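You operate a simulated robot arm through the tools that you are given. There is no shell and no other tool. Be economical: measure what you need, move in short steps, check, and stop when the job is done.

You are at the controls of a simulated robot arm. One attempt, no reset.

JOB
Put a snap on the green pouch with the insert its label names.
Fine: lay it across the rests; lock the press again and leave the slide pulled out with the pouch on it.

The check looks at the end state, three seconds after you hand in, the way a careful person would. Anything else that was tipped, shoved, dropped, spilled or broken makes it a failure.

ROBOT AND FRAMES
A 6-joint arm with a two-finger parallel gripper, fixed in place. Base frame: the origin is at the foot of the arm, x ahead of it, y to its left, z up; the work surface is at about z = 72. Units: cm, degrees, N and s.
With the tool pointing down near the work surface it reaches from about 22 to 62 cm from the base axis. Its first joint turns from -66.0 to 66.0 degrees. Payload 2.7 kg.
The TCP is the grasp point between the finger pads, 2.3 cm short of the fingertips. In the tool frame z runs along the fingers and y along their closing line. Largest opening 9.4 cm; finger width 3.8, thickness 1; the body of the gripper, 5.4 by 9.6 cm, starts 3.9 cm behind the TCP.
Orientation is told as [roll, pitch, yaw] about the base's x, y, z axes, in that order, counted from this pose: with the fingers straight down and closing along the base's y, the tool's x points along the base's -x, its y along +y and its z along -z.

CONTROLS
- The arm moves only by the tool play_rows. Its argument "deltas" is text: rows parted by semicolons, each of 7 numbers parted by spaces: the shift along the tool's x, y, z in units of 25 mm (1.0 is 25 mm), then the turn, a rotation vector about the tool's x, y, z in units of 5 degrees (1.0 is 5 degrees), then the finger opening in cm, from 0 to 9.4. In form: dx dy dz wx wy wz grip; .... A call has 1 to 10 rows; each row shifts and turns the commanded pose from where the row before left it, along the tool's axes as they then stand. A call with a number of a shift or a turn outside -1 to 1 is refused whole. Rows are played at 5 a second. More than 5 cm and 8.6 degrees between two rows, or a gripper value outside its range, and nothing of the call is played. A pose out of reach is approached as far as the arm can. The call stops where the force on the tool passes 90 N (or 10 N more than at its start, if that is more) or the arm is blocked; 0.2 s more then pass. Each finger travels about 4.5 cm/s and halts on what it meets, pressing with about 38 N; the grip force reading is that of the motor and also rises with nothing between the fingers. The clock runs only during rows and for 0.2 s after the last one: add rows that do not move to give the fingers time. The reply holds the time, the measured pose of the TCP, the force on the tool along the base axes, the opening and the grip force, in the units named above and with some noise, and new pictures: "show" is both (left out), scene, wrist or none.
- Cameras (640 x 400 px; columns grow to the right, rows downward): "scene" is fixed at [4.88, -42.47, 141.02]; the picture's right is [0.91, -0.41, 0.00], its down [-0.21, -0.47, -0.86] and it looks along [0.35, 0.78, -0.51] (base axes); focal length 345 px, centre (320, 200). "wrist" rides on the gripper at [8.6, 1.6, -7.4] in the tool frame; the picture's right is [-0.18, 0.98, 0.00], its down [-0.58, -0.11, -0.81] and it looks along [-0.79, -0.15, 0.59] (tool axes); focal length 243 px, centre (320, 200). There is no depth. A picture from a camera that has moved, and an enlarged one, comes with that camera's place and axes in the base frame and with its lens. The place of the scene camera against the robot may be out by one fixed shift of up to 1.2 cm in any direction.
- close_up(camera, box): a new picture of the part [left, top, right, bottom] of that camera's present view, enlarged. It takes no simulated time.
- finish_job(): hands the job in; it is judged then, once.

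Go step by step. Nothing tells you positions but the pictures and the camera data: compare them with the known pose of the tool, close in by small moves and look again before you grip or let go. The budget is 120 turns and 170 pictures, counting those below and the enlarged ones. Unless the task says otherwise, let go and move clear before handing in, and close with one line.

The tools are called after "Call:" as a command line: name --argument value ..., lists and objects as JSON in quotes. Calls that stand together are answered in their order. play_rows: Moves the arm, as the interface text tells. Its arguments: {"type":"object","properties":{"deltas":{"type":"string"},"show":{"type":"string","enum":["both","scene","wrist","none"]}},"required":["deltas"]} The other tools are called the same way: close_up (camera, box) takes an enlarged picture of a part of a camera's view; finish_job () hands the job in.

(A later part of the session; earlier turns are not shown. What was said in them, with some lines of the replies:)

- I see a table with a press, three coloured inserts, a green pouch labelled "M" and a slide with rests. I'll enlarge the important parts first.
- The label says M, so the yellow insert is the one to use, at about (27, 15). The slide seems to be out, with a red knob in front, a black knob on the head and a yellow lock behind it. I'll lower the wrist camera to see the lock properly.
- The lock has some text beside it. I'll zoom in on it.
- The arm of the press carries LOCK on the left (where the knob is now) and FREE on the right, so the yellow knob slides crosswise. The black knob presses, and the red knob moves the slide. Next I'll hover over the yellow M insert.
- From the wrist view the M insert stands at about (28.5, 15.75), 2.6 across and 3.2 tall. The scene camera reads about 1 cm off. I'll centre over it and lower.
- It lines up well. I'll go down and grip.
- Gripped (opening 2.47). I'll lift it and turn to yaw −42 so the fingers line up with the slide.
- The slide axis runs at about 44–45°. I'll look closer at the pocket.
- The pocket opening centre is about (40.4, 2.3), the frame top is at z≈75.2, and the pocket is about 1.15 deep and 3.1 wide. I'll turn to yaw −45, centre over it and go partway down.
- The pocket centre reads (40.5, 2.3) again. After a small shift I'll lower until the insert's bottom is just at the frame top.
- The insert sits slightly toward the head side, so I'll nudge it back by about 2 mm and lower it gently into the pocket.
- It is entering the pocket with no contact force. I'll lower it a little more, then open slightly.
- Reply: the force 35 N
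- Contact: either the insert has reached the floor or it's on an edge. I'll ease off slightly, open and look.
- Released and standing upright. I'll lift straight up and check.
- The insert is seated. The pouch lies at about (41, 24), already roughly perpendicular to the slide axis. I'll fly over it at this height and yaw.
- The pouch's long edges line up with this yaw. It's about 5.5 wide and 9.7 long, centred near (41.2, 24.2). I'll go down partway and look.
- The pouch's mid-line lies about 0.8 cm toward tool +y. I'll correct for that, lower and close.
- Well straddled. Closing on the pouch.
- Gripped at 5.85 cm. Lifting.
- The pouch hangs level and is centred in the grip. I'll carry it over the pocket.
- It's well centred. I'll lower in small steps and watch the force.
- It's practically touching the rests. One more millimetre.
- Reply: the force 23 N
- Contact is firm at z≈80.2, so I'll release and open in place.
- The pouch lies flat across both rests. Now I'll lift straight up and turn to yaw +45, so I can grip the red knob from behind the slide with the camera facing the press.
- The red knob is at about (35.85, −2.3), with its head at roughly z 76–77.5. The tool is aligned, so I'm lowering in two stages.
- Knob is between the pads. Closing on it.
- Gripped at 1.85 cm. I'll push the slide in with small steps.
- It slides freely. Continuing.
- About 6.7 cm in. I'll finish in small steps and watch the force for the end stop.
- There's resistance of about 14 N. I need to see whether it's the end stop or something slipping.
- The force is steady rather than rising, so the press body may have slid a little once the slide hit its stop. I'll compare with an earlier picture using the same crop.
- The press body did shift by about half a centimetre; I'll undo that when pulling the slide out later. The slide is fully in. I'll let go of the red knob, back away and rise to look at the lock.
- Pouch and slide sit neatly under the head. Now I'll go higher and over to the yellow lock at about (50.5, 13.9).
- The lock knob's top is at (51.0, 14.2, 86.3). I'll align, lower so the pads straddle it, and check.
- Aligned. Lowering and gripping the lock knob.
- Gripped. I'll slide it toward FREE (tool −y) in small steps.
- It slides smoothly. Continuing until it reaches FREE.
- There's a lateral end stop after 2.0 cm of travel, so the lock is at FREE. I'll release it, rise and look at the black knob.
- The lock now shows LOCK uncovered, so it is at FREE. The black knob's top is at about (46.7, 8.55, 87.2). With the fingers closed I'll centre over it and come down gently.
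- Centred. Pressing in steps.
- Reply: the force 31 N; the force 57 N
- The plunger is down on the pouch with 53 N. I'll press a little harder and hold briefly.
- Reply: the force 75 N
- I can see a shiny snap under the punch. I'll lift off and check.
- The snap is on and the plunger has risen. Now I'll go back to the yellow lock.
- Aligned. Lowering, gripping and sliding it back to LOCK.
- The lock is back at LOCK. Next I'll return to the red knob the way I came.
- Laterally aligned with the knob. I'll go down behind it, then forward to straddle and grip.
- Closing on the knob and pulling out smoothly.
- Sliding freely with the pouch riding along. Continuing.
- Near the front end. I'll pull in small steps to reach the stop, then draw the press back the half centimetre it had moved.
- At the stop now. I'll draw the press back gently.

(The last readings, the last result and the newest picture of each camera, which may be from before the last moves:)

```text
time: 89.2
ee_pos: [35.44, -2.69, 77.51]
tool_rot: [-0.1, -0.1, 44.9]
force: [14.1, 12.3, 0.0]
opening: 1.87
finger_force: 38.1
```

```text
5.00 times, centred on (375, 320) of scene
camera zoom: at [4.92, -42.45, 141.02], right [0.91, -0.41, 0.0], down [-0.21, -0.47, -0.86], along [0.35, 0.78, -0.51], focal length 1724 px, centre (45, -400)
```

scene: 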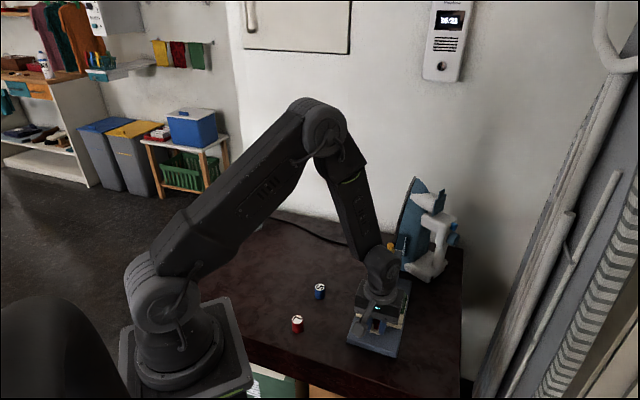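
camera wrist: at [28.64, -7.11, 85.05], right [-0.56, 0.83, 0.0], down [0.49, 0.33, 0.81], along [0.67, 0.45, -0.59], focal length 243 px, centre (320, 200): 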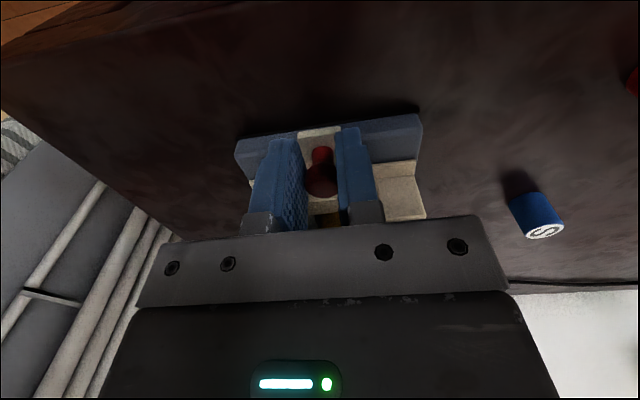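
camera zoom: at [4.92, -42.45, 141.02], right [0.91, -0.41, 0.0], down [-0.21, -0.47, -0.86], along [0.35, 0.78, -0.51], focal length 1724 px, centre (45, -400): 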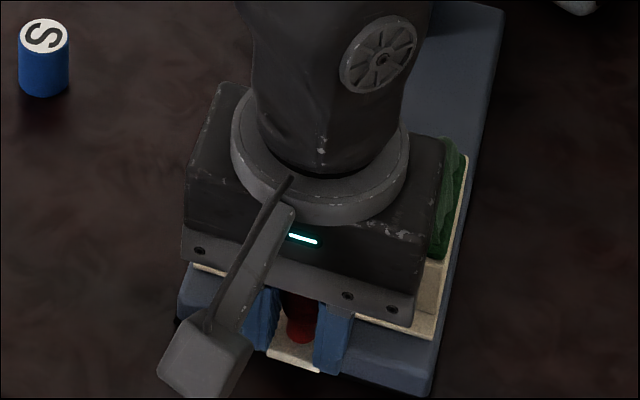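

The base corner is back at its original place (430, 395). I'll release, back off and rise.

Call:
play_rows --deltas "-0.03 0 0 0 0 0 1;0 0 0 0 0 0 2.5;0 0 0 0 0 0 3.6;0 0 0 0 0 0 3.6;0.4 0 0 0 0 0 3.6;0.6 0 -0.2 0 0 0 3.6;0.4 0 -1 0 0 0 3.6;0 0 -1 0 0 0 3.6;0 0 -1 0 0 0 3.6;0 0 -1 0 0 0 3.6" --show "none"

Call:
play_rows --deltas "0 0 -1 0 0 0 3.6;0 0 -1 0 0 0 3.6;0 0.8 -1 0 0 0 3.6;0 0.9 -1 0 0 0 3.6;0 0.9 0 0 0 0 3.6;0 0.9 0 0 0 0 3.6;0 0.9 0 0 0 0 3.6;0 0 0 0 0 0 3.6" --show "both"

Call:
close_up --camera "scene" --box '[330, 170, 470, 370]'

Call:
close_up --camera "scene" --box '[340, 280, 420, 360]'

Call:
close_up --camera "scene" --box '[365, 235, 425, 295]'

```text
time: 91.4
ee_pos: [32.97, -5.18, 88.08]
tool_rot: [0.0, 0.0, 44.9]
force: [-0.2, 0.2, 0.0]
opening: 3.59
finger_force: 0.0
```

```text
time: 93.2
ee_pos: [25.19, 2.61, 98.01]
tool_rot: [0.0, -0.1, 44.9]
force: [-0.4, -0.5, 0.2]
opening: 3.58
finger_force: 0.1
camera wrist: at [17.79, -2.39, 105.6], right [-0.56, 0.83, 0.0], down [0.49, 0.33, 0.81], along [0.67, 0.45, -0.59], focal length 243 px, centre (320, 200)
```

scene: 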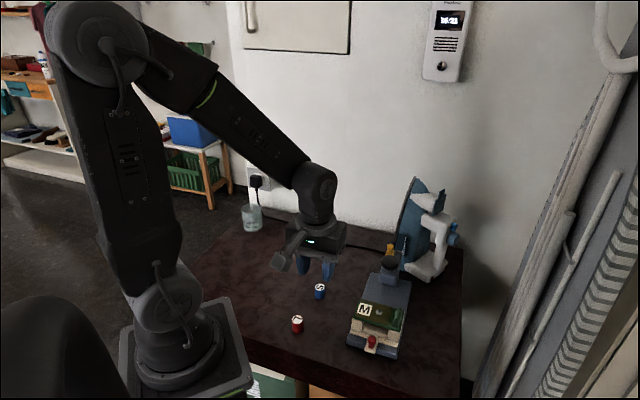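
wrist: 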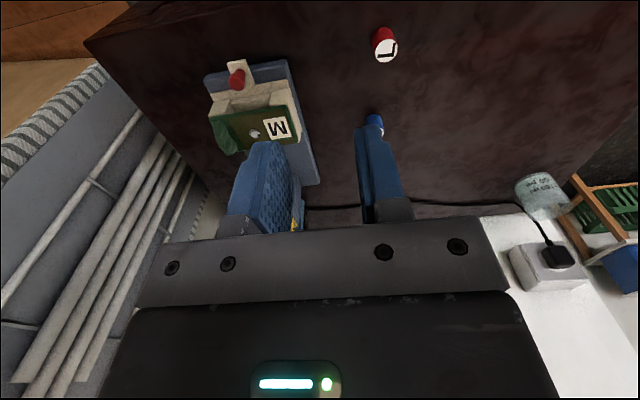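

```text
2.00 times, centred on (400, 270) of scene
camera zoom: at [4.88, -42.47, 141.02], right [0.91, -0.41, 0.0], down [-0.21, -0.47, -0.86], along [0.35, 0.78, -0.51], focal length 690 px, centre (160, 60)
```

zoom: 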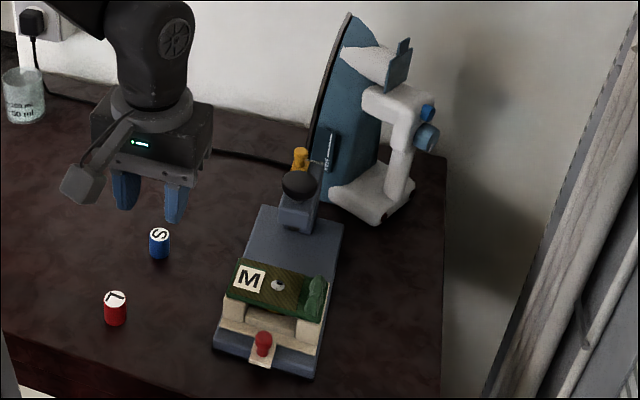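

```text
5.00 times, centred on (380, 320) of scene
camera zoom: at [4.88, -42.47, 141.02], right [0.91, -0.41, 0.0], down [-0.21, -0.47, -0.86], along [0.35, 0.78, -0.51], focal length 1724 px, centre (20, -400)
```

zoom: 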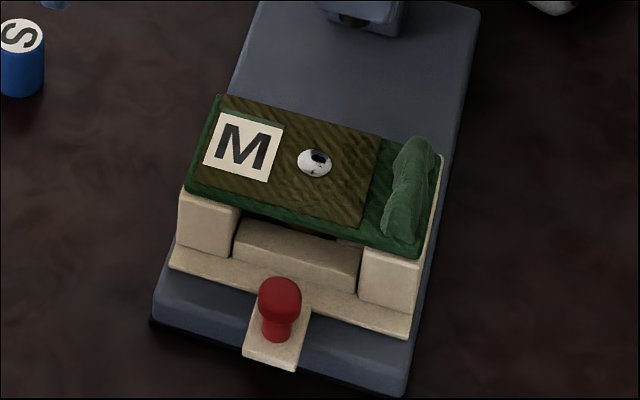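

```text
6.67 times, centred on (395, 265) of scene
camera zoom: at [4.88, -42.47, 141.02], right [0.91, -0.41, 0.0], down [-0.21, -0.47, -0.86], along [0.35, 0.78, -0.51], focal length 2299 px, centre (-180, -233)
```

zoom: 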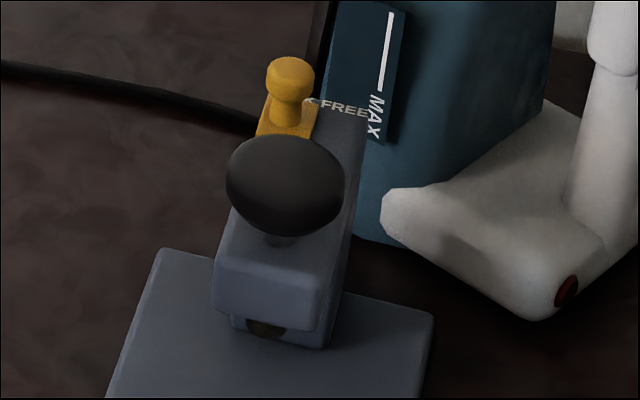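

The snap is set in the centre of the pouch, which lies across the rests on the pulled-out slide. The lock is back at LOCK, the press is within about a millimetre of where it started, and the arm is clear, so I'm handing in.

Call:
finish_job

```text
The job is handed in.
```

The green pouch now has a snap set with the M insert; it lies across the rests on the pulled-out slide, and the press is locked again.
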